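You operate a simulated robot arm through the tools that you are given. There is no shell and no other tool.

The job below is to be done with a simulated robot arm. You get a single attempt, and the scene is never put back.

JOB
Take the steel bracket in grey and leave it on the flat steel plate on the top of the motor table. Then fetch the short wooden block and set it on the small pale grey plate. Then push the tools drawer of the long steel table shut. Do these in the order given. Set down upright: steel bracket in grey.

Only the result counts: the job must be done as asked and must still hold three seconds after the hand-in. Knocking over, shifting, dropping, spilling or breaking anything else fails it.

ROBOT AND FRAMES
A 6-joint arm with a two-finger gripper on a trunk, on a base that moves. Base frame: it is fixed to the floor where the robot stands at the start and does not move with it; the origin is under the middle of the robot, x ahead of it, y to its left, z up. Lengths are in cm, angles in rad, forces in N, time in s.
It reaches about 141.7 cm from its shoulder. Its first joint turns from -2.897 to 2.897 rad. Places, roughly: flat steel plate [-250, 300, 75]; short wooden block (4x4x3 cm) [-230, 300, 90]; small pale grey plate [-225, 275, 75]; steel bracket in grey [-225, 325, 75]; tools drawer of the long steel table [0, 610, 70]. Payload 3.43 kg.
The TCP is the grasp point between the finger pads, 2 cm short of the fingertips. In the tool frame z runs along the fingers and y along their closing line. The gripper opens to 19 cm; its body begins 24.8 cm behind the TCP.
Orientation is that of the tool frame in the base frame, as a unit quaternion [x, y, z, w]. With the fingers straight down and closing along the base's y, the tool's x points along the base's -x, its y along +y and its z along -z.

CONTROLS
- The arm moves only by the tool drive_tool. Its argument "targets" is a list of rows, each an object of numbers (a shift or turn left out is 0, a gripper value left out holds the last): "gripper": the finger opening in cm, from 0 to 19; "tx", "ty", "tz": the shift along the tool's x, y, z in cm; "rx", "ry", "rz": the turn, a rotation vector about the tool's x, y, z in rad. In form: [{"gripper": .., "tx": .., "ty": .., "tz": .., "rx": .., "ry": .., "rz": ..}, ...]. A call has 1 to 20 rows; each row shifts and turns the commanded pose from where the row before left it, along the tool's axes as they then stand. A row lasts 0.2 s, in which the tool goes at most 5 cm and 0.15 rad; a call with a longer step from one row to the next is refused whole, and so is a gripper value outside its range. A pose out of reach is approached as far as the arm can. The call stops where the force on the tool passes 40 N (or 10 N more than at its start, if that is more) or the arm is blocked; 0.2 s more then pass. Each finger travels about 15.3 cm/s and halts on what it meets, pressing with about 29 N; the grip force reading is that of the motor and also rises with nothing between the fingers. The clock runs only during rows and for 0.2 s after the last one: add rows that do not move to give the fingers time. The reply holds the time, the measured pose of the TCP, the force on the tool along the base axes, the opening and the grip force, in the units named above and with some noise, with the torque about the TCP (base axes, N m) and any sound that the robot's microphone picked up.
- Cameras (640 x 400 px; columns grow to the right, rows downward): "scene" is now at [6.94, 19.1, 165.12]; the picture's right is [-0.26, -0.97, 0.00], its down [-0.50, 0.13, -0.86] and it looks along [0.83, -0.22, -0.52] (base axes); focal length 247 px, centre (320, 200). "wrist" rides on the gripper at [7, -0.8, -28.8] in the tool frame; the picture's right is [0.12, 0.99, 0.00], its down [-0.96, 0.12, -0.25] and it looks along [-0.25, 0.03, 0.97] (tool axes); focal length 261 px, centre (320, 200). There is no depth. A picture from a camera that has moved, and an enlarged one, comes with that camera's place and axes in the base frame and with its lens. The place of the scene camera against the robot may be out by one fixed shift of up to 1.2 cm in any direction.
- get_image(camera): a new picture of that camera. No time passes.
- raise_lower(by): moves the trunk up (or, below 0, down) by that many cm; the arm and the scene camera ride with it, the base frame stays. It gives what a move gives, with no picture.
- drive_base(legs): drives the robot by 1 to 6 legs, each [ahead, turn to the left] in cm and rad, along the robot's own axes; the way and the turn of a leg run together, so that a leg with both is an arc; at most 150 cm and 3.142 rad a leg. The arm and the cameras ride along, it lands a little off, and it stops where it bumps. It gives what a move gives.
- aim_head(pan, tilt): turns the head with the scene camera to pan (to the left, within 2.094 rad either way) and tilt (down, from -0.506 to 1.204), counted from straight ahead of the robot. It gives what a move gives.
- enlarge(camera, box): a new picture of the part [left, top, right, bottom] of that camera's present view, enlarged. No time passes.
- finish_job(): hands the job in; it is judged then, once.

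Places have to be worked out from the pictures, the camera data and where the tool is seen. Open the gripper and draw the arm clear of the work before you hand the job in, unless the task says otherwise.

The tools are called after "Request:" as a command line: name --argument value ..., lists and objects as JSON in quotes. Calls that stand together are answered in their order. drive_tool: Moves the arm, as the interface text tells. Its arguments: {"type":"object","properties":{"targets":{"type":"array","items":{"type":"object","properties":{"gripper":{"type":"number"},"tx":{"type":"number"},"ty":{"type":"number"},"tz":{"type":"number"},"rx":{"type":"number"},"ry":{"type":"number"},"rz":{"type":"number"}}}}},"required":["targets"]} The other tools are called the same way: raise_lower (by) moves the trunk up or down; drive_base (legs) drives the base; aim_head (pan, tilt) turns the head that bears the scene camera; get_image (camera) takes a picture; enlarge (camera, box) takes an enlarged picture of a part of a camera's view; finish_job () hands the job in.

At the start:

```text
time_s: 0.0
tool_pos: [61.68, -10.85, 107.14]
ee_rot: [-0.002, 1.0, -0.001, 0.0]
ft_force: [-0.7, 0.3, -0.3]
moment: [-0.01, 0.02, 0.0]
width: 19.0
gripper_force: 0.0
trunk travel left (down, up): [-20.0, 24.0]
robot x, y, heading: [0.39, -0.37, -0.002]
head pan, tilt (commanded): [-0.264, 0.541]
```

scene: 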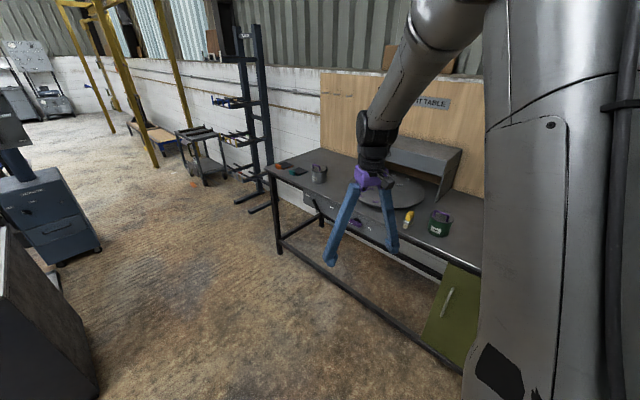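
wrist: 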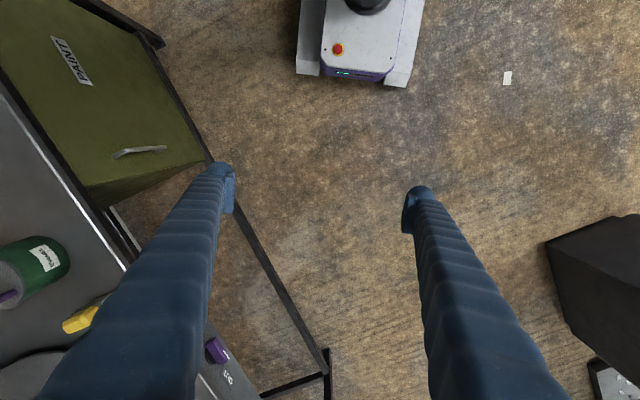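

The start pictures show a bench ahead ("... TABLE") and a floor area to the left. The motor table should be behind-left around [-240, 300], so I turn the head to the left to look for obstacles first.

Request:
aim_head --pan 2.09 --tilt 0.4

Request:
get_image --camera "scene"

```text
time_s: 2.2
tool_pos: [61.72, -10.85, 107.3]
ee_rot: [-0.001, 1.0, 0.001, -0.001]
ft_force: [0.9, -0.2, 0.4]
moment: [0.03, 0.03, -0.01]
width: 19.0
gripper_force: 0.0
trunk travel left (down, up): [-20.0, 24.0]
robot x, y, heading: [0.11, -0.53, 0.001]
head pan, tilt (commanded): [2.089, 0.4]
```

```text
taken
camera scene: at [-6.34, 29.49, 166.42], right [0.87, 0.49, 0.0], down [0.19, -0.34, -0.92], along [-0.46, 0.8, -0.39], focal length 247 px, centre (320, 200)
```

scene: 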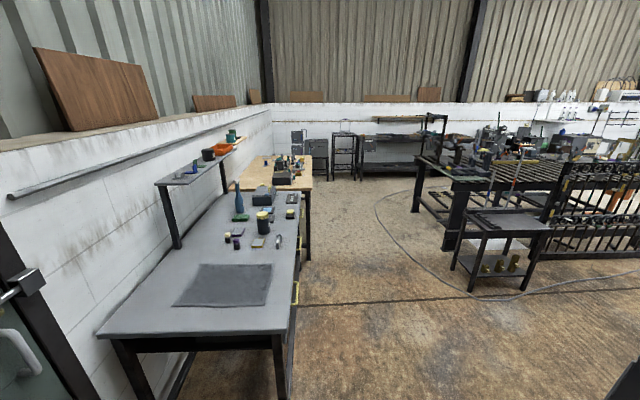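

The camera's geometry puts [-240, 300, 75] near pixel (271, 164), the wooden-topped table behind the grey bench. I enlarge that part and the rest of the way.

Request:
enlarge --camera "scene" --box '[200, 110, 360, 210]'

Request:
enlarge --camera "scene" --box '[160, 140, 320, 260]'

Request:
enlarge --camera "scene" --box '[400, 100, 640, 250]'

```text
4.00 times, centred on (280, 160) of scene
camera zoom: at [-6.34, 29.49, 166.42], right [0.87, 0.49, 0.0], down [0.19, -0.34, -0.92], along [-0.46, 0.8, -0.39], focal length 989 px, centre (480, 360)
```

zoom: 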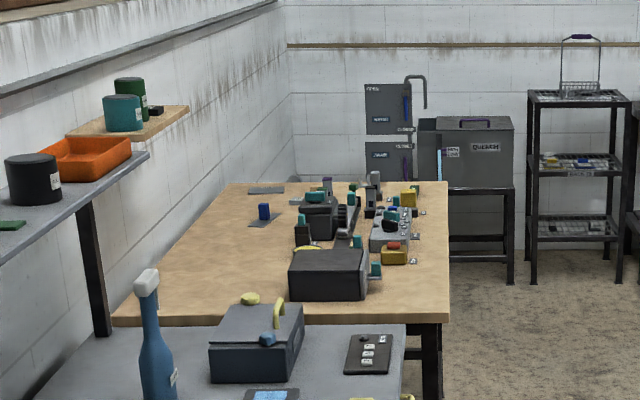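

```text
3.33 times, centred on (240, 200) of scene
camera zoom: at [-6.34, 29.49, 166.42], right [0.87, 0.49, 0.0], down [0.19, -0.34, -0.92], along [-0.46, 0.8, -0.39], focal length 824 px, centre (587, 200)
```

zoom: 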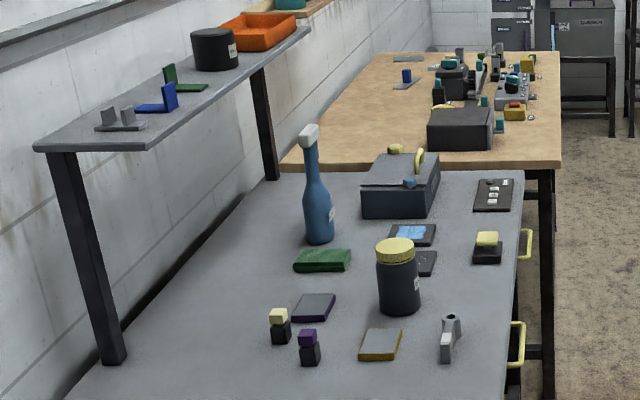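

```text
2.67 times, centred on (520, 175) of scene
camera zoom: at [-6.34, 29.49, 166.42], right [0.87, 0.49, 0.0], down [0.19, -0.34, -0.92], along [-0.46, 0.8, -0.39], focal length 660 px, centre (-213, 267)
```

zoom: 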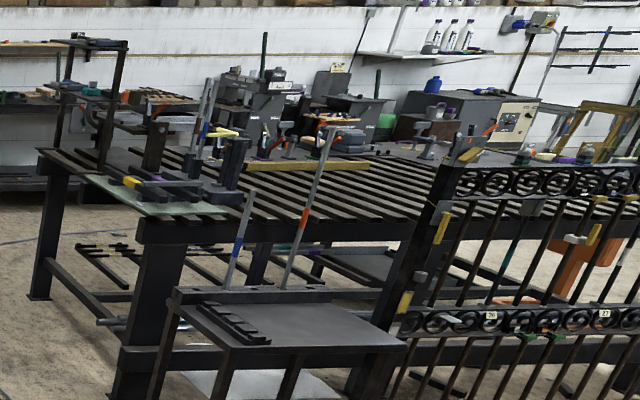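

The wooden motor table runs alongside the aisle (its near edge from about [-137,240] to [-219,373]), with the aisle to its right. Before driving I look at the floor in other directions.

Request:
aim_head --pan 1.0 --tilt 0.6

Request:
get_image --camera "scene"

Request:
aim_head --pan 1.7 --tilt 0.7

Request:
get_image --camera "scene"

```text
time_s: 3.5
tool_pos: [61.82, -10.72, 107.28]
ee_rot: [0.0, 1.0, 0.0, 0.001]
ft_force: [-0.9, 0.0, -0.4]
moment: [-0.01, -0.01, 0.02]
width: 18.98
gripper_force: 0.0
trunk travel left (down, up): [-20.0, 24.0]
robot x, y, heading: [0.2, -0.77, -0.002]
head pan, tilt (commanded): [1.0, 0.6]
```

```text
taken
camera scene: at [3.01, 28.89, 164.6], right [0.84, -0.54, 0.0], down [-0.31, -0.48, -0.82], along [0.44, 0.69, -0.57], focal length 247 px, centre (320, 200)
```

scene: 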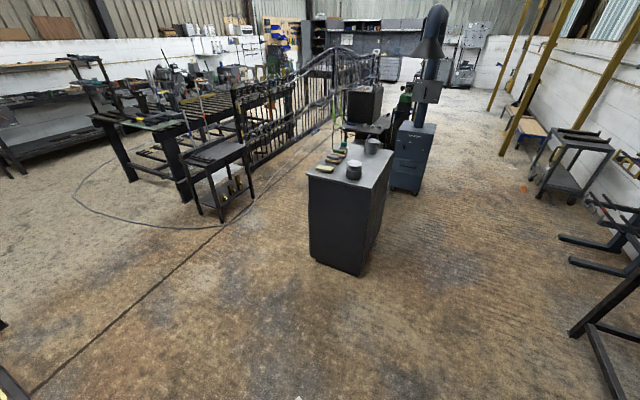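

```text
time_s: 4.6
tool_pos: [61.8, -10.76, 107.22]
ee_rot: [-0.001, 1.0, 0.0, 0.0]
ft_force: [0.3, -0.5, -0.9]
moment: [0.01, -0.01, 0.01]
width: 19.02
gripper_force: 0.1
trunk travel left (down, up): [-20.0, 24.0]
robot x, y, heading: [0.67, -0.75, -0.002]
head pan, tilt (commanded): [1.7, 0.7]
```

```text
taken
camera scene: at [-2.84, 29.87, 163.74], right [0.99, 0.13, 0.0], down [0.08, -0.64, -0.77], along [-0.1, 0.76, -0.64], focal length 247 px, centre (320, 200)
```

scene: 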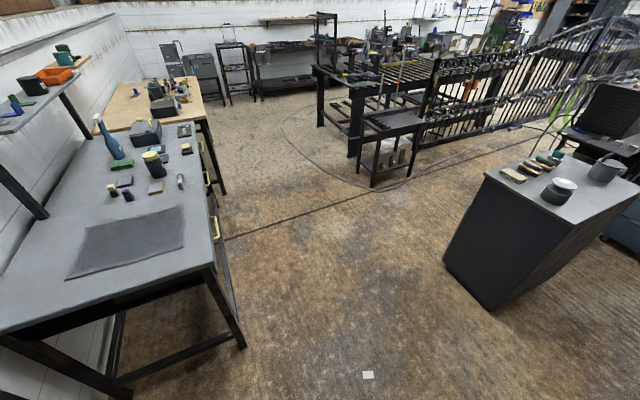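

The aisle between the bench/motor table and the slatted table is clear, with the black cabinet at roughly [97,123]. I raise the trunk for arm clearance, then turn left and drive into the aisle in stages.

Request:
raise_lower --by 15

Request:
drive_base --legs '[[0, 1.406], [121, 0], [0, 0.783]]'

Request:
aim_head --pan 0.4 --tilt 0.6

Request:
get_image --camera "scene"

```text
time_s: 6.3
tool_pos: [61.75, -10.82, 122.12]
ee_rot: [-0.001, 1.0, 0.0, -0.002]
ft_force: [-0.8, -0.1, 0.7]
moment: [0.02, 0.01, -0.01]
width: 18.99
gripper_force: 0.0
trunk travel left (down, up): [-35.0, 9.0]
robot x, y, heading: [0.44, -0.25, -0.003]
head pan, tilt (commanded): [1.7, 0.7]
```

```text
time_s: 11.4
tool_pos: [24.91, 57.17, 122.3]
ee_rot: [-0.618, 0.786, 0.0, 0.001]
ft_force: [0.0, 0.4, -0.2]
moment: [-0.04, -0.02, 0.02]
width: 19.01
gripper_force: 0.0
trunk travel left (down, up): [-35.0, 9.0]
robot x, y, heading: [8.56, -2.14, 1.366]
head pan, tilt (commanded): [1.7, 0.7]
stopped in leg 1: the robot was blocked; the commanded pose is now the measured one
```

```text
time_s: 12.9
tool_pos: [24.99, 57.19, 122.39]
ee_rot: [-0.618, 0.786, 0.0, 0.0]
ft_force: [0.6, -0.3, -0.6]
moment: [0.01, 0.05, -0.01]
width: 19.0
gripper_force: 0.0
trunk travel left (down, up): [-35.0, 9.0]
robot x, y, heading: [8.3, -2.05, 1.371]
head pan, tilt (commanded): [0.4, 0.6]
```

```text
taken
camera scene: at [-14.58, 9.64, 179.6], right [0.98, 0.2, 0.0], down [0.11, -0.55, -0.82], along [-0.16, 0.81, -0.57], focal length 247 px, centre (320, 200)
```

scene: 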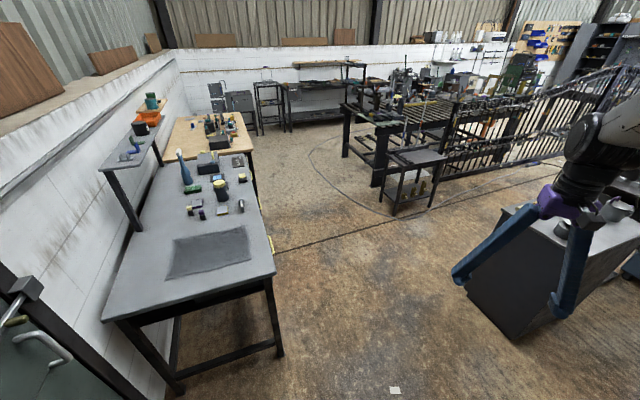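

The turn was blocked at heading 1.37, with the base shifted slightly. I look around and down at the base's sides to see what it touches.

Request:
aim_head --pan 2.09 --tilt 0.9

Request:
get_image --camera "scene"

Request:
aim_head --pan -2.09 --tilt 0.9

Request:
get_image --camera "scene"

Request:
aim_head --pan -1.2 --tilt 0.9

Request:
get_image --camera "scene"

```text
time_s: 14.6
tool_pos: [24.87, 57.16, 122.29]
ee_rot: [-0.619, 0.786, 0.0, -0.001]
ft_force: [-1.0, -0.1, 0.7]
moment: [0.01, 0.01, 0.02]
width: 19.02
gripper_force: 0.1
trunk travel left (down, up): [-35.0, 9.0]
robot x, y, heading: [8.16, -2.28, 1.372]
head pan, tilt (commanded): [2.089, 0.901]
```

```text
taken
camera scene: at [-20.06, -1.37, 177.12], right [-0.31, 0.95, 0.0], down [0.74, 0.24, -0.62], along [-0.59, -0.19, -0.78], focal length 247 px, centre (320, 200)
```

scene: 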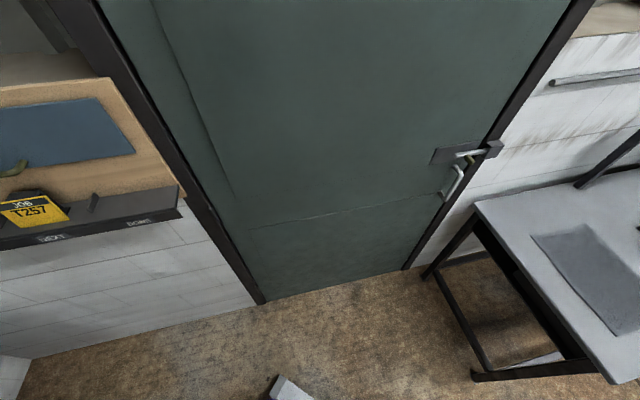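

```text
time_s: 18.0
tool_pos: [24.95, 57.19, 122.24]
ee_rot: [-0.618, 0.786, 0.0, 0.0]
ft_force: [-0.3, -0.7, 0.1]
moment: [0.01, 0.0, -0.02]
width: 19.0
gripper_force: 0.0
trunk travel left (down, up): [-35.0, 9.0]
robot x, y, heading: [7.95, -2.55, 1.368]
head pan, tilt (commanded): [-2.089, 0.901]
```

```text
taken
camera scene: at [-7.21, -3.99, 177.12], right [-0.66, -0.75, 0.0], down [-0.59, 0.52, -0.62], along [0.47, -0.41, -0.78], focal length 247 px, centre (320, 200)
```

scene: 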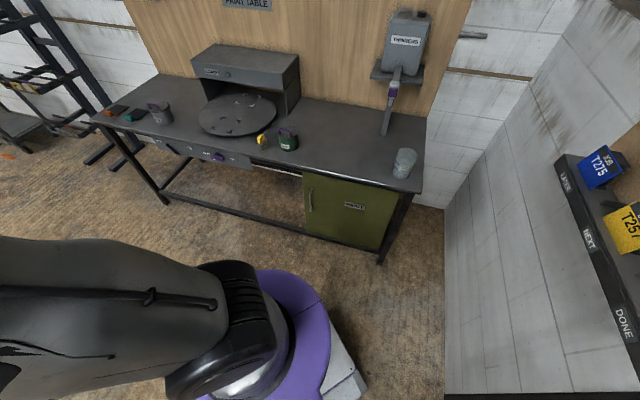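

```text
time_s: 19.2
tool_pos: [24.92, 57.18, 122.34]
ee_rot: [-0.619, 0.786, 0.0, 0.0]
ft_force: [0.0, 0.3, 0.8]
moment: [-0.01, 0.03, 0.0]
width: 19.01
gripper_force: 0.1
trunk travel left (down, up): [-35.0, 9.0]
robot x, y, heading: [7.65, -2.36, 1.372]
head pan, tilt (commanded): [-1.201, 0.901]
```

```text
taken
camera scene: at [-5.45, 2.24, 177.12], right [0.17, -0.99, 0.0], down [-0.77, -0.13, -0.62], along [0.61, 0.1, -0.78], focal length 247 px, centre (320, 200)
```

scene: 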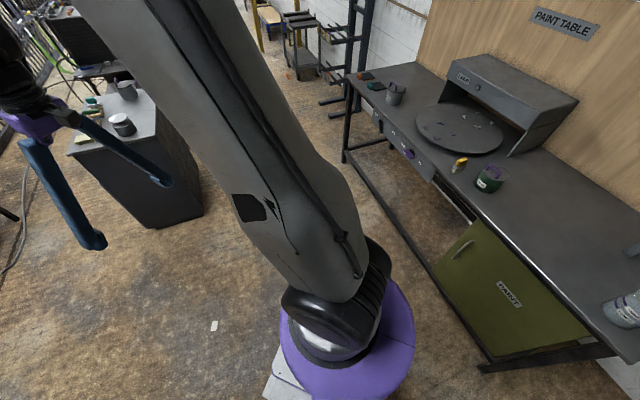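

The wall is about 75 cm behind and nothing obvious touches the base yet. I look steeply down around the base to find the contact.

Request:
aim_head --pan 2.09 --tilt 1.2

Request:
get_image --camera "scene"

Request:
aim_head --pan -2.09 --tilt 1.2

Request:
get_image --camera "scene"

Request:
aim_head --pan 0.0 --tilt 1.2

Request:
get_image --camera "scene"

Request:
get_image --camera "wrist"

```text
time_s: 22.0
tool_pos: [24.95, 57.29, 122.35]
ee_rot: [-0.618, 0.786, 0.0, 0.0]
ft_force: [-0.6, 0.2, -0.3]
moment: [0.01, 0.01, 0.02]
width: 19.01
gripper_force: 0.2
trunk travel left (down, up): [-35.0, 9.0]
robot x, y, heading: [8.07, -2.16, 1.368]
head pan, tilt (commanded): [2.089, 1.201]
```

```text
taken
camera scene: at [-18.2, -0.76, 175.14], right [-0.31, 0.95, 0.0], down [0.89, 0.29, -0.36], along [-0.34, -0.11, -0.93], focal length 247 px, centre (320, 200)
```

scene: 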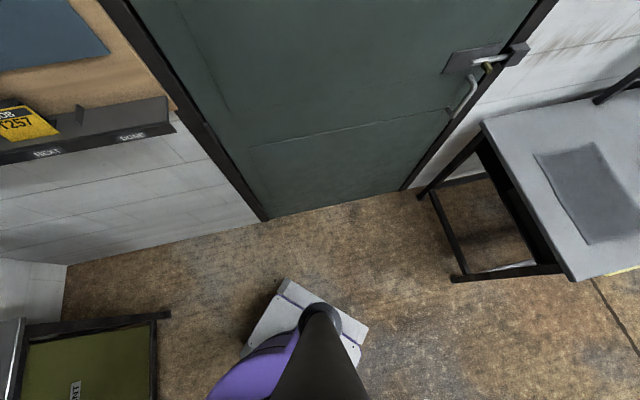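

```text
time_s: 25.4
tool_pos: [25.02, 57.14, 122.22]
ee_rot: [-0.618, 0.786, 0.0, 0.001]
ft_force: [0.0, -0.1, 0.0]
moment: [-0.01, -0.01, 0.0]
width: 19.0
gripper_force: 0.0
trunk travel left (down, up): [-35.0, 9.0]
robot x, y, heading: [8.35, -2.32, 1.371]
head pan, tilt (commanded): [-2.089, 1.201]
```

```text
taken
camera scene: at [-8.68, -2.71, 175.14], right [-0.66, -0.75, 0.0], down [-0.7, 0.61, -0.36], along [0.27, -0.24, -0.93], focal length 247 px, centre (320, 200)
```

scene: 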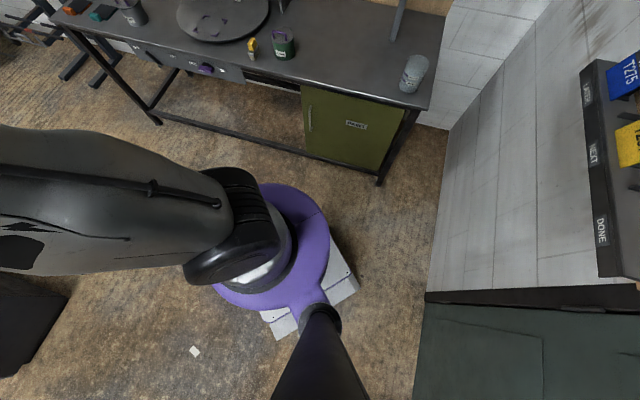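

```text
time_s: 27.4
tool_pos: [25.03, 57.04, 122.37]
ee_rot: [-0.618, 0.786, 0.0, 0.0]
ft_force: [0.1, -0.2, -0.5]
moment: [0.0, 0.0, -0.03]
width: 19.03
gripper_force: 0.1
trunk travel left (down, up): [-35.0, 9.0]
robot x, y, heading: [8.2, -2.24, 1.371]
head pan, tilt (commanded): [0.0, 1.201]
```

```text
taken
camera scene: at [-11.77, 6.46, 175.13], right [0.98, -0.2, 0.0], down [-0.19, -0.91, -0.36], along [0.07, 0.35, -0.93], focal length 247 px, centre (320, 200)
```

scene: 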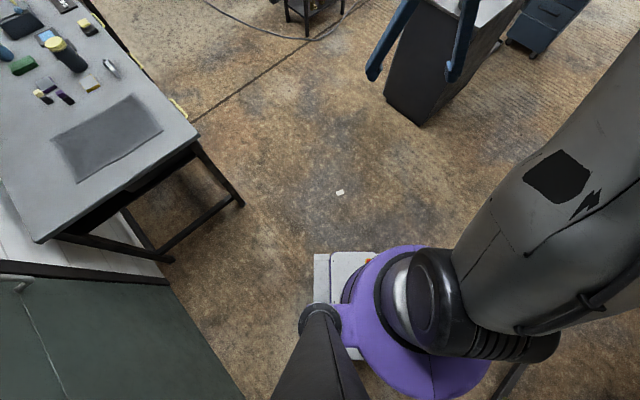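

```text
taken
camera wrist: at [24.22, 50.16, 151.1], right [-0.99, 0.12, 0.0], down [0.11, 0.96, 0.25], along [0.03, 0.25, -0.97], focal length 261 px, centre (320, 200)
```

wrist: 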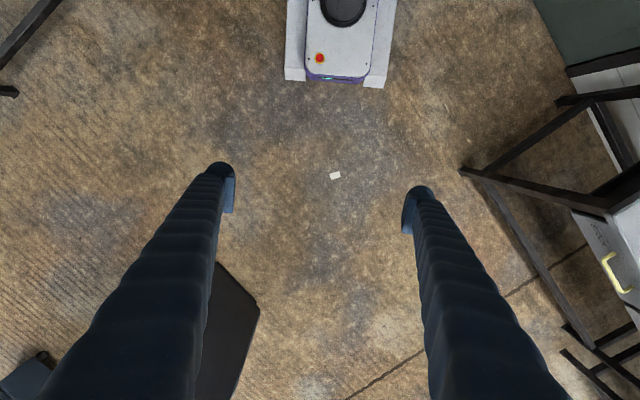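

Nothing appears to touch the base; the floor around it is clear on all sides I can see. I test with a small further left turn and a short advance.

Request:
drive_base --legs '[[0, 0.1], [10, 0]]'

```text
time_s: 29.4
tool_pos: [19.96, 68.94, 122.22]
ee_rot: [-0.657, 0.754, -0.001, -0.001]
ft_force: [0.2, 0.9, 0.0]
moment: [-0.13, 0.05, 0.01]
width: 19.02
gripper_force: 0.0
trunk travel left (down, up): [-35.0, 9.0]
robot x, y, heading: [9.05, 7.97, 1.465]
head pan, tilt (commanded): [0.0, 1.201]
```

It moved fine this time (now at [9, 8], heading 1.465). I drive on 115 cm into the aisle and turn left in smaller steps.

Request:
drive_base --legs '[[60, 0], [55, 0], [0, 0.25], [0, 0.25], [0, 0.23]]'

Request:
aim_head --pan 0.3 --tilt 0.6

Request:
get_image --camera "scene"

```text
time_s: 41.2
tool_pos: [-11.36, 174.21, 122.34]
ee_rot: [0.885, -0.465, 0.002, 0.0]
ft_force: [-0.8, 0.9, -0.5]
moment: [-0.18, 0.07, 0.0]
width: 19.03
gripper_force: 0.0
trunk travel left (down, up): [-35.0, 9.0]
robot x, y, heading: [25.88, 124.56, 2.201]
head pan, tilt (commanded): [0.0, 1.201]
```

```text
time_s: 42.2
tool_pos: [-11.07, 174.17, 122.41]
ee_rot: [0.886, -0.464, 0.0, 0.0]
ft_force: [1.0, 0.8, 1.0]
moment: [-0.12, 0.24, 0.03]
width: 19.0
gripper_force: 0.1
trunk travel left (down, up): [-35.0, 9.0]
robot x, y, heading: [25.32, 124.73, 2.195]
head pan, tilt (commanded): [0.3, 0.6]
```

```text
taken
camera scene: at [2.69, 117.18, 179.62], right [0.6, 0.8, 0.0], down [0.45, -0.34, -0.82], along [-0.66, 0.49, -0.57], focal length 247 px, centre (320, 200)
```

scene: 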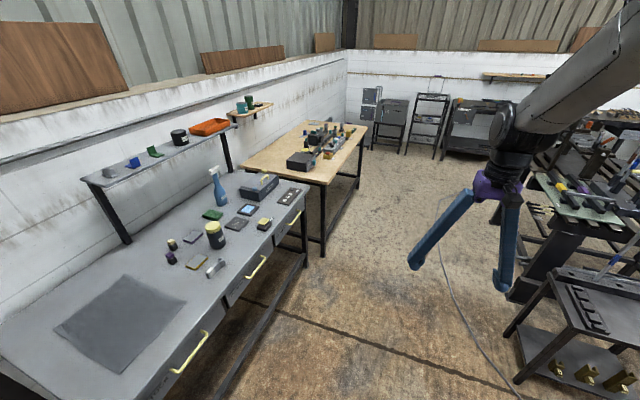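

The way along the aisle is open, and the wooden motor table lies to the left front. I drive 145 cm along the aisle and look again.

Request:
drive_base --legs '[[145, 0.0]]'

Request:
aim_head --pan 0.8 --tilt 0.6

Request:
get_image --camera "scene"

```text
time_s: 51.9
tool_pos: [-94.47, 289.5, 122.39]
ee_rot: [0.885, -0.466, 0.001, 0.0]
ft_force: [0.3, 0.5, -0.2]
moment: [-0.03, -0.06, 0.01]
width: 18.99
gripper_force: 0.0
trunk travel left (down, up): [-35.0, 9.0]
robot x, y, heading: [-57.91, 240.2, 2.192]
head pan, tilt (commanded): [0.3, 0.6]
```

```text
time_s: 52.8
tool_pos: [-94.46, 289.59, 122.49]
ee_rot: [0.884, -0.467, 0.0, -0.001]
ft_force: [-0.2, 0.3, 0.5]
moment: [-0.02, 0.02, -0.02]
width: 19.03
gripper_force: 0.0
trunk travel left (down, up): [-35.0, 9.0]
robot x, y, heading: [-57.62, 240.31, 2.192]
head pan, tilt (commanded): [0.799, 0.6]
```

```text
taken
camera scene: at [-82.56, 228.48, 179.59], right [0.15, 0.99, 0.0], down [0.56, -0.08, -0.82], along [-0.82, 0.12, -0.57], focal length 247 px, centre (320, 200)
```

scene: 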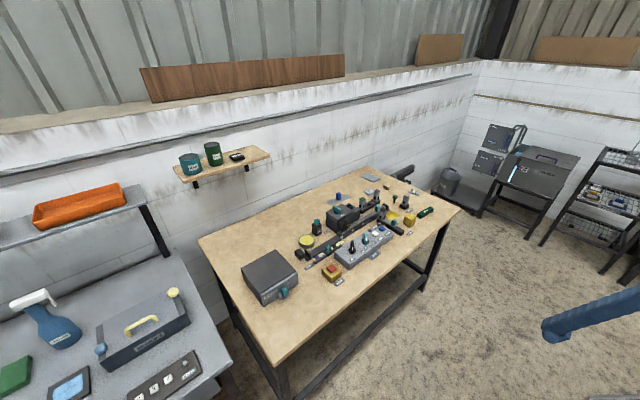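

Now the motor table is well in view; I enlarge it to identify the bracket, the plates and the block.

Request:
enlarge --camera "scene" --box '[300, 160, 460, 260]'

Request:
enlarge --camera "scene" --box '[230, 200, 390, 300]'

```text
4.00 times, centred on (380, 210) of scene
camera zoom: at [-82.56, 228.48, 179.59], right [0.15, 0.99, 0.0], down [0.56, -0.08, -0.82], along [-0.82, 0.12, -0.57], focal length 989 px, centre (80, 160)
```

zoom: 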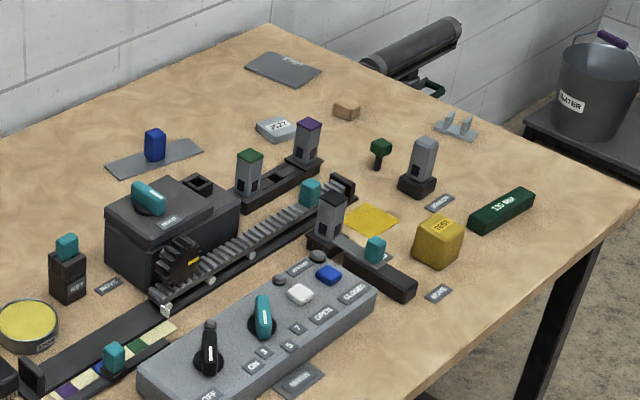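

```text
4.00 times, centred on (310, 250) of scene
camera zoom: at [-82.56, 228.48, 179.59], right [0.15, 0.99, 0.0], down [0.56, -0.08, -0.82], along [-0.82, 0.12, -0.57], focal length 989 px, centre (360, 0)
```

zoom: 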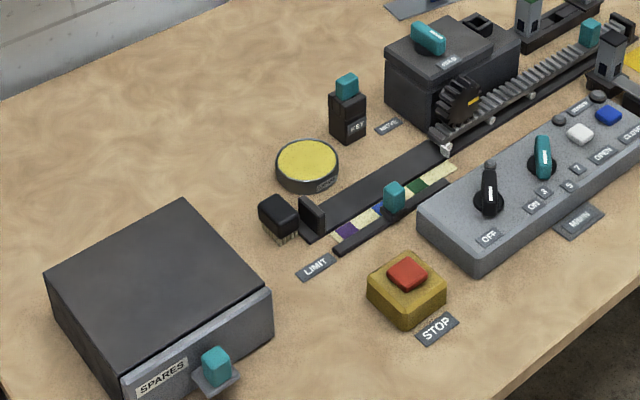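

Estimates with a top height near z≈85 fit the rough places: bracket (two tabs) near [-219,317], flat steel plate (far dark plate) near [-245,293], wooden block near [-229,300], pale plate (labelled tile) near [-224,286]. I drive along the aisle until level with them, then turn to face the table.

Request:
drive_base --legs '[[143, 0.0], [0, 0.25], [0, 0.25], [0, 0.25]]'

Request:
aim_head --pan 0.9 --tilt 0.7

Request:
get_image --camera "scene"

```text
time_s: 65.9
tool_pos: [-199.67, 365.34, 122.42]
ee_rot: [0.994, -0.114, 0.001, 0.0]
ft_force: [-1.1, -0.1, -0.2]
moment: [-0.01, -0.04, 0.0]
width: 18.99
gripper_force: 0.0
trunk travel left (down, up): [-35.0, 9.0]
robot x, y, heading: [-138.12, 358.13, 2.933]
head pan, tilt (commanded): [0.799, 0.6]
```

```text
time_s: 66.6
tool_pos: [-199.47, 365.78, 122.51]
ee_rot: [0.994, -0.113, 0.001, 0.0]
ft_force: [1.0, 2.1, 0.0]
moment: [-0.42, 0.08, 0.02]
width: 19.02
gripper_force: 0.0
trunk travel left (down, up): [-35.0, 9.0]
robot x, y, heading: [-138.31, 357.63, 2.938]
head pan, tilt (commanded): [0.901, 0.7]
```

```text
taken
camera scene: at [-147.14, 333.05, 178.81], right [-0.64, 0.77, 0.0], down [0.49, 0.41, -0.77], along [-0.59, -0.49, -0.64], focal length 247 px, centre (320, 200)
```

scene: 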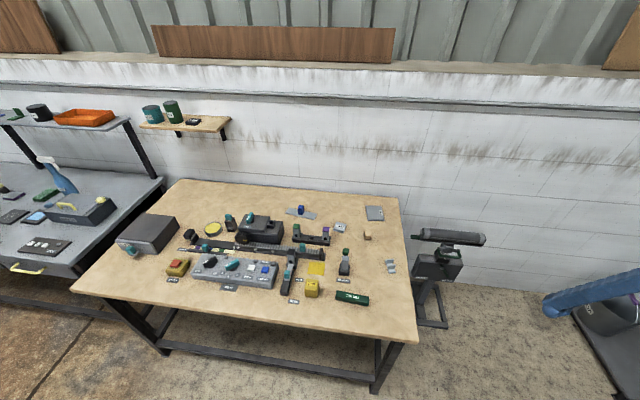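

From here the whole table end is in view. I enlarge to measure the bracket, plates and block against the earlier view for triangulation.

Request:
enlarge --camera "scene" --box '[270, 190, 430, 290]'

Request:
enlarge --camera "scene" --box '[330, 195, 410, 245]'

Request:
enlarge --camera "scene" --box '[350, 235, 430, 285]'

```text
4.00 times, centred on (350, 240) of scene
camera zoom: at [-147.14, 333.05, 178.81], right [-0.64, 0.77, 0.0], down [0.49, 0.41, -0.77], along [-0.59, -0.49, -0.64], focal length 989 px, centre (200, 40)
```

zoom: 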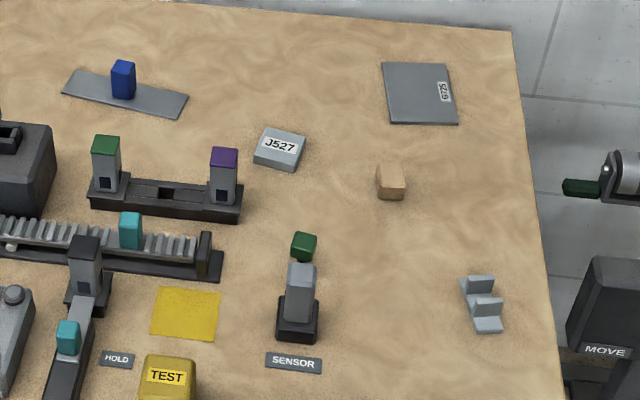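

```text
8.00 times, centred on (370, 220) of scene
camera zoom: at [-147.14, 333.05, 178.81], right [-0.64, 0.77, 0.0], down [0.49, 0.41, -0.77], along [-0.59, -0.49, -0.64], focal length 1979 px, centre (-80, 40)
```

zoom: 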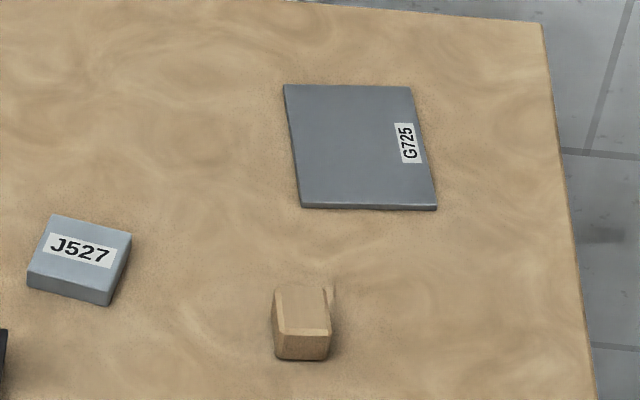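

```text
8.00 times, centred on (390, 260) of scene
camera zoom: at [-147.14, 333.05, 178.81], right [-0.64, 0.77, 0.0], down [0.49, 0.41, -0.77], along [-0.59, -0.49, -0.64], focal length 1979 px, centre (-240, -280)
```

zoom: 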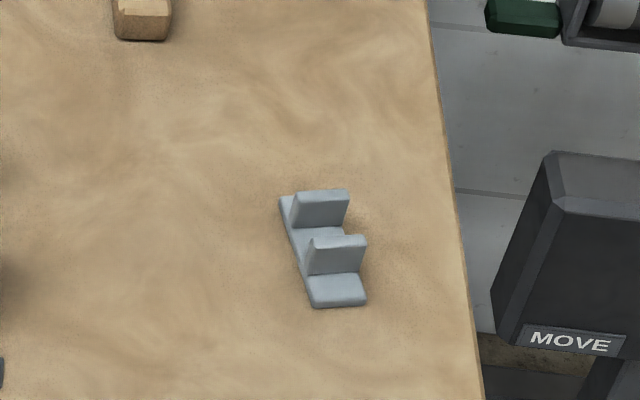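

The two views agree on a table top near z≈85.7: plate "G725" centre ≈[-242,292.5], tile "J527" ≈[-221,284.5], block ≈[-224.6,298.7], bracket ≈[-216.7,315] (7×3 cm base with two tabs). I finish the turn to face the table and move up close to it.

Request:
drive_base --legs '[[0, 0.25], [0, 0.25], [0, 0.24], [16, 0]]'

Request:
aim_head --pan -0.1 --tilt 0.8

Request:
get_image --camera "scene"

Request:
get_image --camera "wrist"

```text
time_s: 71.8
tool_pos: [-202.21, 313.57, 122.35]
ee_rot: [0.967, 0.255, 0.001, -0.002]
ft_force: [0.4, 0.2, 0.2]
moment: [0.2, -0.03, 0.02]
width: 19.04
gripper_force: 0.1
trunk travel left (down, up): [-35.0, 9.0]
robot x, y, heading: [-154.22, 353.33, -2.61]
head pan, tilt (commanded): [0.901, 0.7]
```

```text
time_s: 73.1
tool_pos: [-202.09, 313.65, 122.47]
ee_rot: [0.967, 0.256, 0.0, 0.0]
ft_force: [-0.5, -0.4, -0.9]
moment: [0.06, 0.05, 0.0]
width: 18.96
gripper_force: 0.0
trunk travel left (down, up): [-35.0, 9.0]
robot x, y, heading: [-154.07, 352.81, -2.611]
head pan, tilt (commanded): [-0.099, 0.799]
```

```text
taken
camera scene: at [-148.98, 333.4, 177.89], right [-0.42, 0.91, 0.0], down [0.65, 0.3, -0.7], along [-0.63, -0.29, -0.72], focal length 247 px, centre (320, 200)
```

scene: 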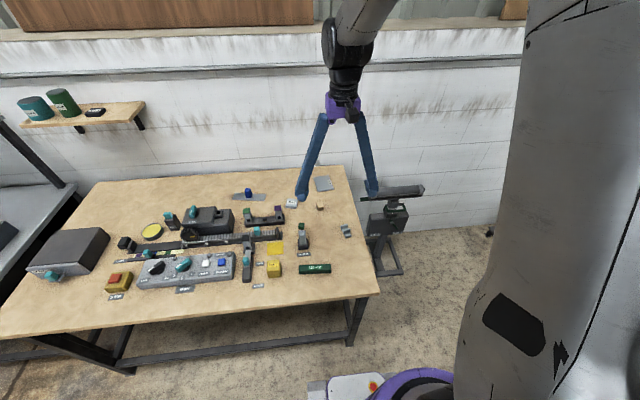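

```text
taken
camera wrist: at [-196.33, 317.84, 151.26], right [0.59, -0.8, 0.0], down [-0.78, -0.58, 0.25], along [-0.2, -0.15, -0.97], focal length 261 px, centre (320, 200)
```

wrist: 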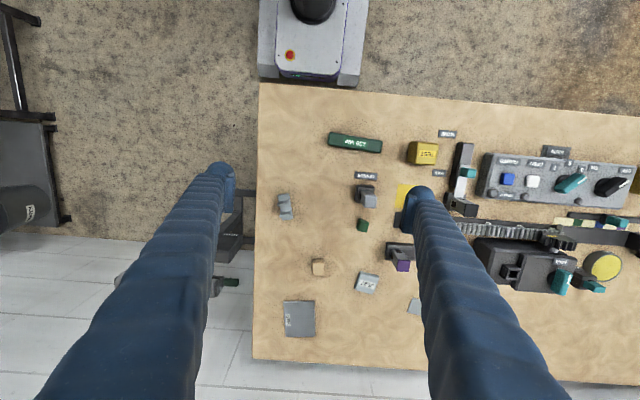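

The wrist view shows bracket, block, J527 tile and G725 plate from above. I enlarge it for accurate pixel measurement.

Request:
enlarge --camera "wrist" --box '[250, 170, 410, 270]'

Request:
enlarge --camera "wrist" --box '[250, 240, 410, 340]'

```text
4.00 times, centred on (330, 220) of wrist
camera zoom: at [-196.33, 317.84, 151.26], right [0.59, -0.8, 0.0], down [-0.78, -0.58, 0.25], along [-0.2, -0.15, -0.97], focal length 1043 px, centre (280, 120)
```

zoom: 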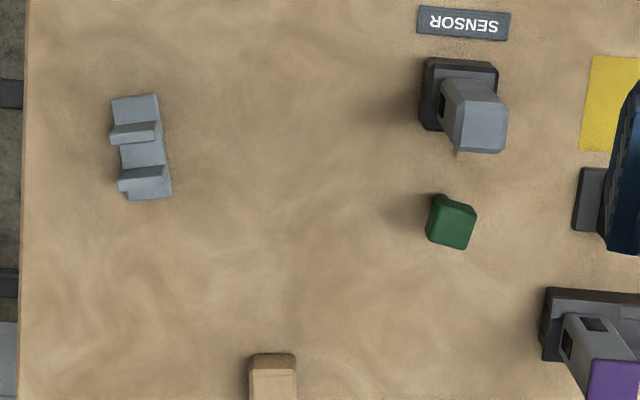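

```text
4.00 times, centred on (330, 290) of wrist
camera zoom: at [-196.33, 317.84, 151.26], right [0.59, -0.8, 0.0], down [-0.78, -0.58, 0.25], along [-0.2, -0.15, -0.97], focal length 1043 px, centre (280, -160)
```

zoom: 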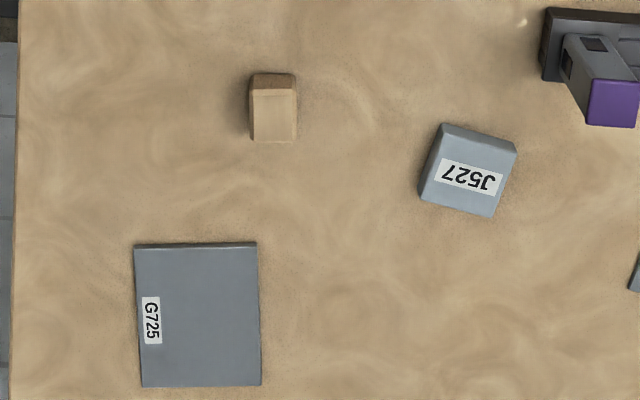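

Wrist-camera estimate: bracket centre ≈[-216.7,313.9], long axis at 0.75 rad, tabs symmetric about the centre. I move the open hand above it, down to z≈107, and turn the closing line across its width.

Request:
drive_tool --targets '[{"tx": -2.52, "ty": -1.48, "tz": 3.0, "gripper": 19}, {"tx": -2.52, "ty": -1.48, "tz": 3.0}, {"tx": -2.52, "ty": -1.48, "tz": 3.0}, {"tx": -2.52, "ty": -1.48, "tz": 3.0}, {"tx": -2.52, "ty": -1.48, "tz": 3.0}, {"rz": -0.118}, {"rz": -0.118}, {}]'

Request:
get_image --camera "wrist"

```text
time_s: 74.9
tool_pos: [-216.93, 313.78, 107.48]
ee_rot: [0.93, 0.368, 0.0, 0.0]
ft_force: [-0.7, -1.0, 0.7]
moment: [-0.06, 0.04, -0.05]
width: 18.99
gripper_force: 0.1
trunk travel left (down, up): [-35.0, 9.0]
robot x, y, heading: [-153.98, 353.5, -2.61]
head pan, tilt (commanded): [-0.099, 0.799]
```

```text
taken
camera wrist: at [-212.18, 319.26, 136.29], right [0.77, -0.64, 0.0], down [-0.62, -0.74, 0.25], along [-0.16, -0.19, -0.97], focal length 261 px, centre (320, 200)
```

wrist: 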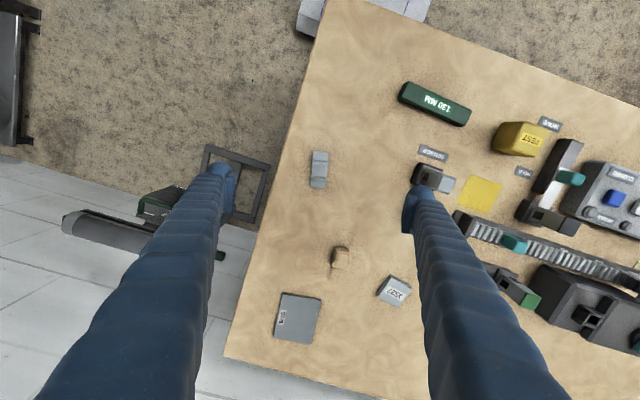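

The hand is above the bracket; the point straight below the TCP on the table should appear near (320,170), where the bracket is. I enlarge to refine alignment.

Request:
enlarge --camera "wrist" --box '[280, 140, 360, 190]'

Request:
enlarge --camera "wrist" --box '[270, 235, 430, 335]'

```text
8.00 times, centred on (320, 165) of wrist
camera zoom: at [-212.18, 319.26, 136.29], right [0.77, -0.64, 0.0], down [-0.62, -0.74, 0.25], along [-0.16, -0.19, -0.97], focal length 2085 px, centre (320, 480)
```

zoom: 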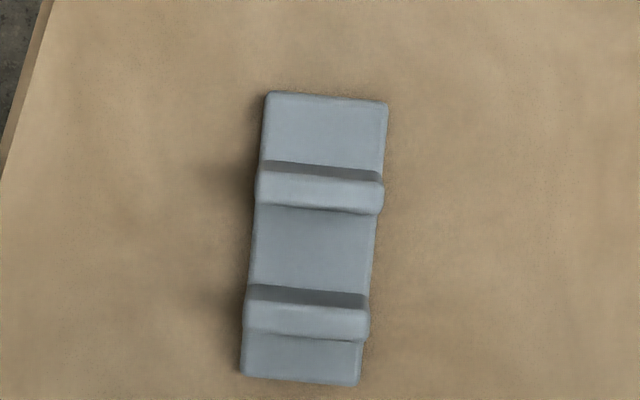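

```text
4.00 times, centred on (350, 285) of wrist
camera zoom: at [-212.18, 319.26, 136.29], right [0.77, -0.64, 0.0], down [-0.62, -0.74, 0.25], along [-0.16, -0.19, -0.97], focal length 1043 px, centre (200, -140)
```

zoom: 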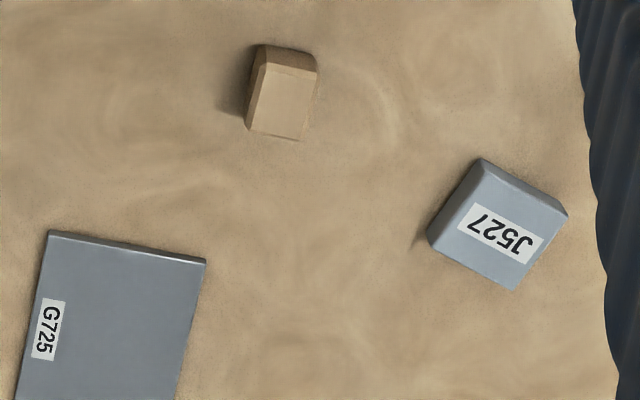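

The bracket centre is within ~0.1 cm of the point under the TCP and aligned within 0.03 rad. I narrow the opening to 8 cm and descend to z≈93.

Request:
drive_tool --targets '[{"gripper": 8}, {}, {"tz": 4.5}, {"tz": 4.5}, {"tz": 4.5}, {}]'

Request:
get_image --camera "wrist"

Request:
get_image --camera "scene"

```text
time_s: 76.3
tool_pos: [-216.72, 313.91, 94.0]
ee_rot: [0.93, 0.368, 0.0, 0.0]
ft_force: [0.2, -0.1, 0.0]
moment: [-0.02, 0.02, 0.01]
width: 8.0
gripper_force: 0.0
trunk travel left (down, up): [-35.0, 9.0]
robot x, y, heading: [-153.97, 353.08, -2.603]
head pan, tilt (commanded): [-0.099, 0.799]
```

```text
taken
camera wrist: at [-212.07, 319.35, 122.76], right [0.77, -0.64, 0.0], down [-0.62, -0.74, 0.25], along [-0.16, -0.19, -0.97], focal length 261 px, centre (320, 200)
```

wrist: 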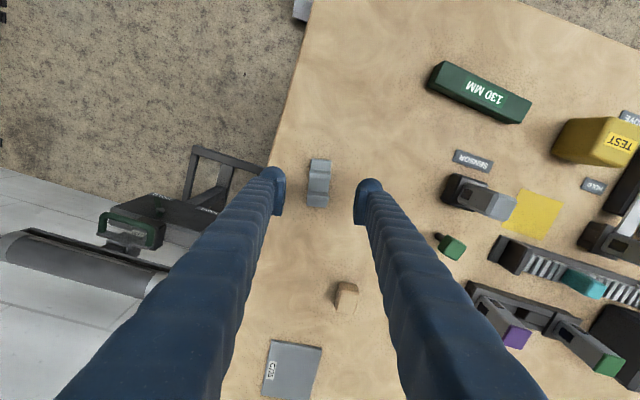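

```text
taken
camera scene: at [-148.96, 333.56, 177.92], right [-0.42, 0.91, 0.0], down [0.65, 0.3, -0.7], along [-0.63, -0.29, -0.72], focal length 247 px, centre (320, 200)
```

scene: 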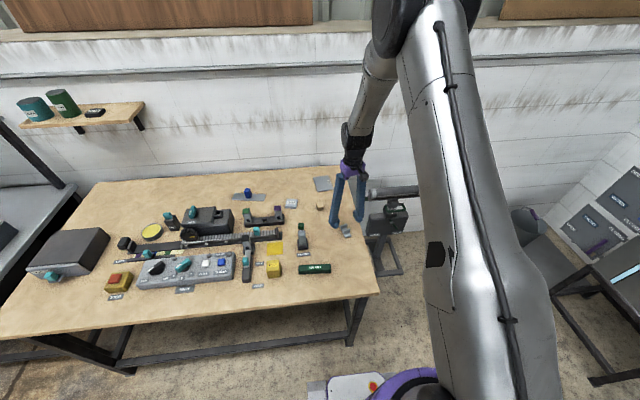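

The bracket sits centred between the fingers. I descend to z≈88.5 with the force guard and then close.

Request:
drive_tool --targets '[{"tz": 2.8}, {"tz": 2.7}, {}]'

Request:
enlarge --camera "wrist" --box '[240, 130, 400, 230]'

Request:
enlarge --camera "scene" --box '[300, 150, 400, 250]'

```text
time_s: 77.1
tool_pos: [-216.47, 313.86, 88.31]
ee_rot: [0.93, 0.368, 0.001, -0.001]
ft_force: [0.2, -0.4, -0.3]
moment: [-0.02, -0.01, 0.01]
width: 7.99
gripper_force: 0.1
trunk travel left (down, up): [-35.0, 9.0]
robot x, y, heading: [-154.07, 353.06, -2.615]
head pan, tilt (commanded): [-0.099, 0.799]
```

```text
4.00 times, centred on (320, 180) of wrist
camera zoom: at [-211.96, 319.36, 117.12], right [0.77, -0.64, 0.0], down [-0.62, -0.74, 0.25], along [-0.16, -0.19, -0.97], focal length 1043 px, centre (320, 280)
```

zoom: 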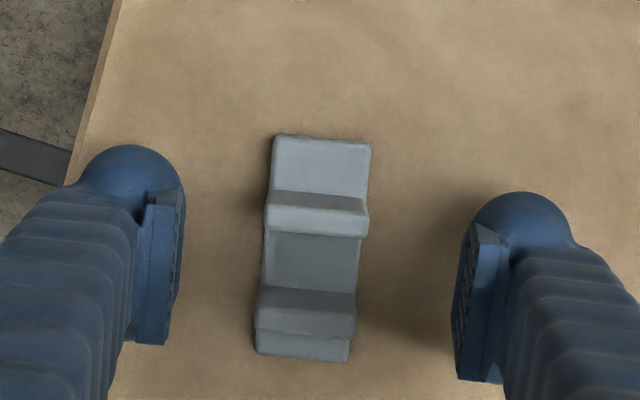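

```text
4.00 times, centred on (350, 200) of scene
camera zoom: at [-149.04, 333.51, 177.91], right [-0.42, 0.91, 0.0], down [0.65, 0.3, -0.7], along [-0.63, -0.29, -0.72], focal length 989 px, centre (200, 200)
```

zoom: 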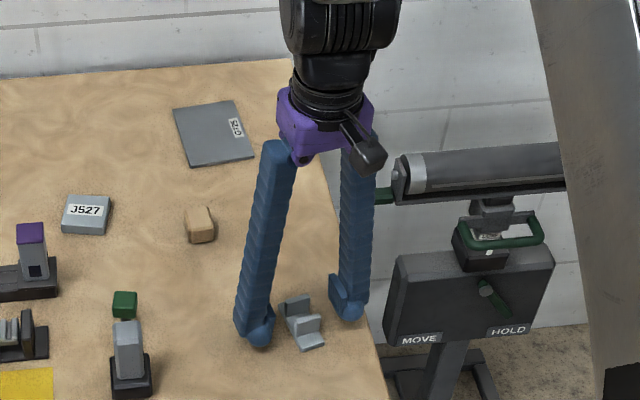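

Both fingers straddle the bracket with the pads level with its tabs. I close the gripper.

Request:
drive_tool --targets '[{"gripper": 2.0}, {}, {}, {}]'

Request:
enlarge --camera "wrist" --box '[240, 130, 400, 230]'

```text
time_s: 78.1
tool_pos: [-216.6, 313.9, 88.31]
ee_rot: [0.93, 0.368, 0.001, 0.0]
ft_force: [0.2, 0.7, 0.0]
moment: [0.03, 0.0, 0.01]
width: 2.93
gripper_force: 28.8
trunk travel left (down, up): [-35.0, 9.0]
robot x, y, heading: [-153.93, 353.56, -2.611]
head pan, tilt (commanded): [-0.099, 0.799]
```

```text
4.00 times, centred on (320, 180) of wrist
camera zoom: at [-212.0, 319.33, 117.1], right [0.77, -0.64, 0.0], down [-0.62, -0.74, 0.25], along [-0.16, -0.19, -0.97], focal length 1043 px, centre (320, 280)
```

zoom: 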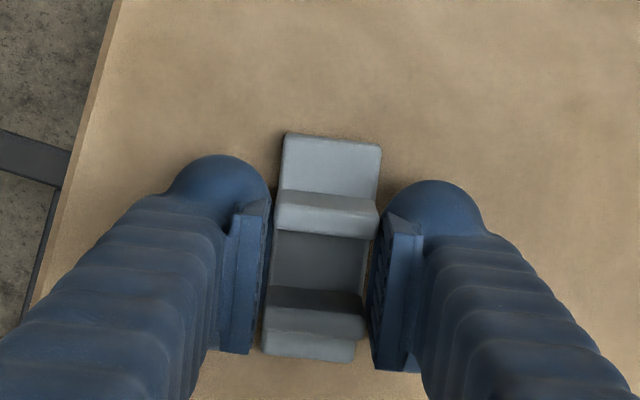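

The grip holds at 2.93 cm with 28.8 N. I lift 12 cm straight up and check that the bracket comes along upright.

Request:
drive_tool --targets '[{"tz": -2}, {"tz": -4}, {"tz": -4}, {"tz": -2}, {}]'

Request:
get_image --camera "wrist"

Request:
enlarge --camera "scene" --box '[300, 130, 400, 230]'

```text
time_s: 79.3
tool_pos: [-216.74, 313.91, 100.2]
ee_rot: [0.93, 0.368, 0.0, -0.001]
ft_force: [-0.1, -0.4, -3.2]
moment: [0.0, -0.02, 0.01]
width: 2.93
gripper_force: 29.2
trunk travel left (down, up): [-35.0, 9.0]
robot x, y, heading: [-154.15, 353.2, -2.616]
head pan, tilt (commanded): [-0.099, 0.799]
```

```text
taken
camera wrist: at [-212.2, 319.24, 129.04], right [0.77, -0.64, 0.0], down [-0.62, -0.74, 0.25], along [-0.16, -0.19, -0.97], focal length 261 px, centre (320, 200)
```

wrist: 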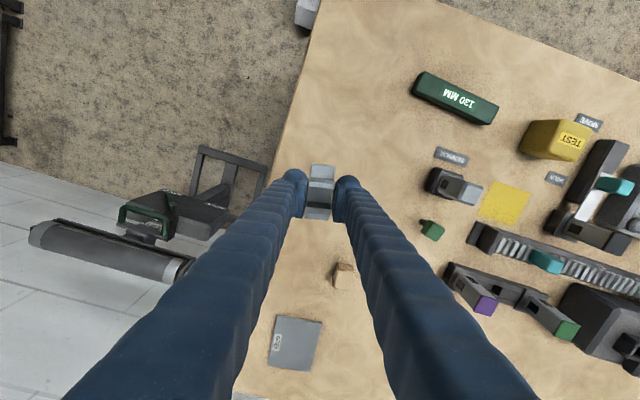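

```text
4.00 times, centred on (350, 180) of scene
camera zoom: at [-149.13, 333.46, 177.9], right [-0.42, 0.91, 0.0], down [0.65, 0.3, -0.7], along [-0.63, -0.29, -0.72], focal length 989 px, centre (200, 280)
```

zoom: 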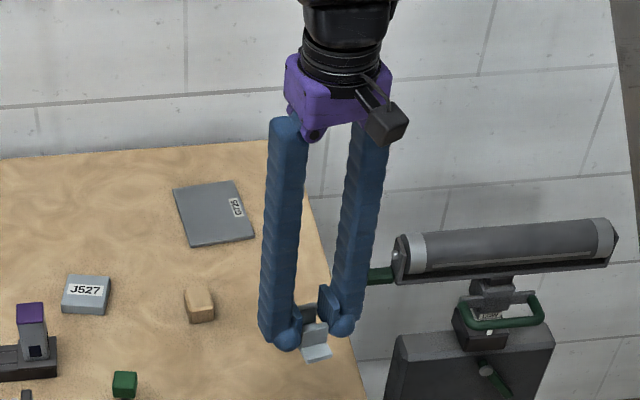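

The bracket hangs upright with a weight of about 3 N. I carry it at z≈100 to above the G725 plate, about 34 cm along tool −x.

Request:
drive_tool --targets '[{"tx": -4.26, "ty": -0.1}, {"tx": -4.26, "ty": -0.1}, {"tx": -4.26, "ty": -0.1}, {"tx": -4.26, "ty": -0.1}, {"tx": -4.26, "ty": -0.1}, {"tx": -4.26, "ty": -0.1}, {"tx": -4.26, "ty": -0.1}, {"tx": -4.26, "ty": -0.05}, {}, {}]'

Request:
get_image --camera "wrist"

Request:
get_image --camera "scene"

```text
time_s: 81.5
tool_pos: [-238.88, 294.18, 100.34]
ee_rot: [0.93, 0.368, 0.0, -0.001]
ft_force: [-0.5, -0.1, -1.3]
moment: [-0.05, -0.01, 0.03]
width: 2.91
gripper_force: 29.1
out of reach, approached as far as the arm can: row 7, 8
trunk travel left (down, up): [-35.0, 9.0]
robot x, y, heading: [-154.09, 353.11, -2.611]
head pan, tilt (commanded): [-0.099, 0.799]
```

```text
taken
camera wrist: at [-234.16, 299.54, 129.23], right [0.77, -0.64, 0.0], down [-0.62, -0.74, 0.25], along [-0.16, -0.19, -0.97], focal length 261 px, centre (320, 200)
```

wrist: 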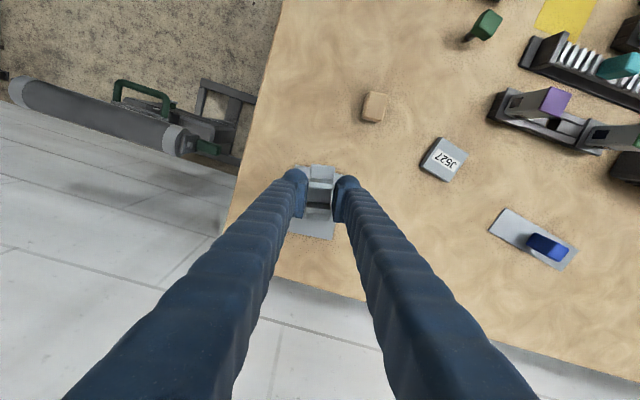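

```text
taken
camera scene: at [-149.06, 333.49, 177.91], right [-0.42, 0.91, 0.0], down [0.65, 0.3, -0.7], along [-0.63, -0.29, -0.72], focal length 247 px, centre (320, 200)
```

scene: 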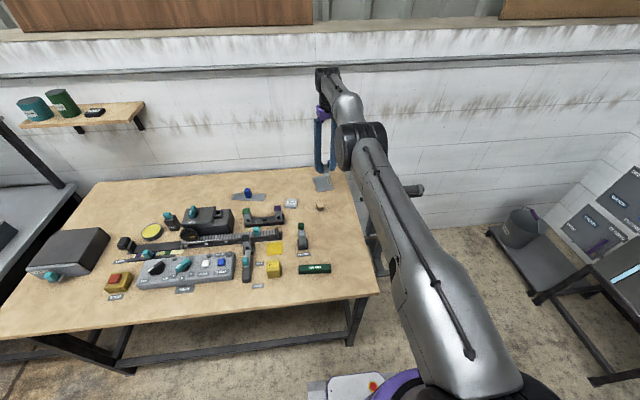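

The arm stops ~4 cm short of the plate centre (full reach), while the base still has about 8 cm to the table edge. I drive forward 4 cm with the bracket held at z≈100.

Request:
drive_base --legs '[[4, 0]]'

Request:
get_image --camera "wrist"

```text
time_s: 82.4
tool_pos: [-242.35, 291.98, 100.25]
ee_rot: [0.93, 0.368, 0.002, -0.001]
ft_force: [-0.7, -0.6, -2.9]
moment: [0.06, -0.06, 0.01]
width: 2.92
gripper_force: 28.5
trunk travel left (down, up): [-35.0, 9.0]
robot x, y, heading: [-157.35, 351.2, -2.606]
head pan, tilt (commanded): [-0.099, 0.799]
```

```text
taken
camera wrist: at [-237.76, 297.36, 128.97], right [0.77, -0.64, 0.0], down [-0.62, -0.74, 0.24], along [-0.16, -0.19, -0.97], focal length 261 px, centre (320, 200)
```

wrist: 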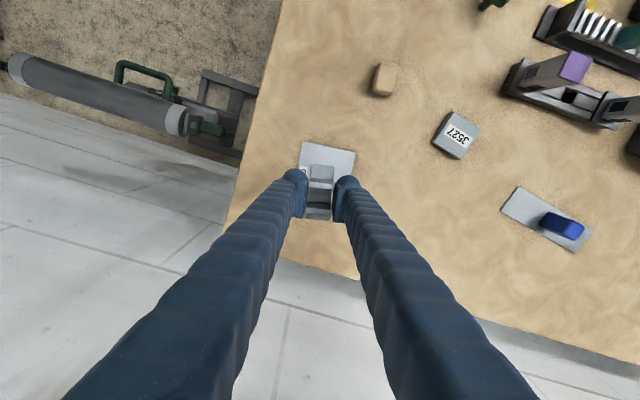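

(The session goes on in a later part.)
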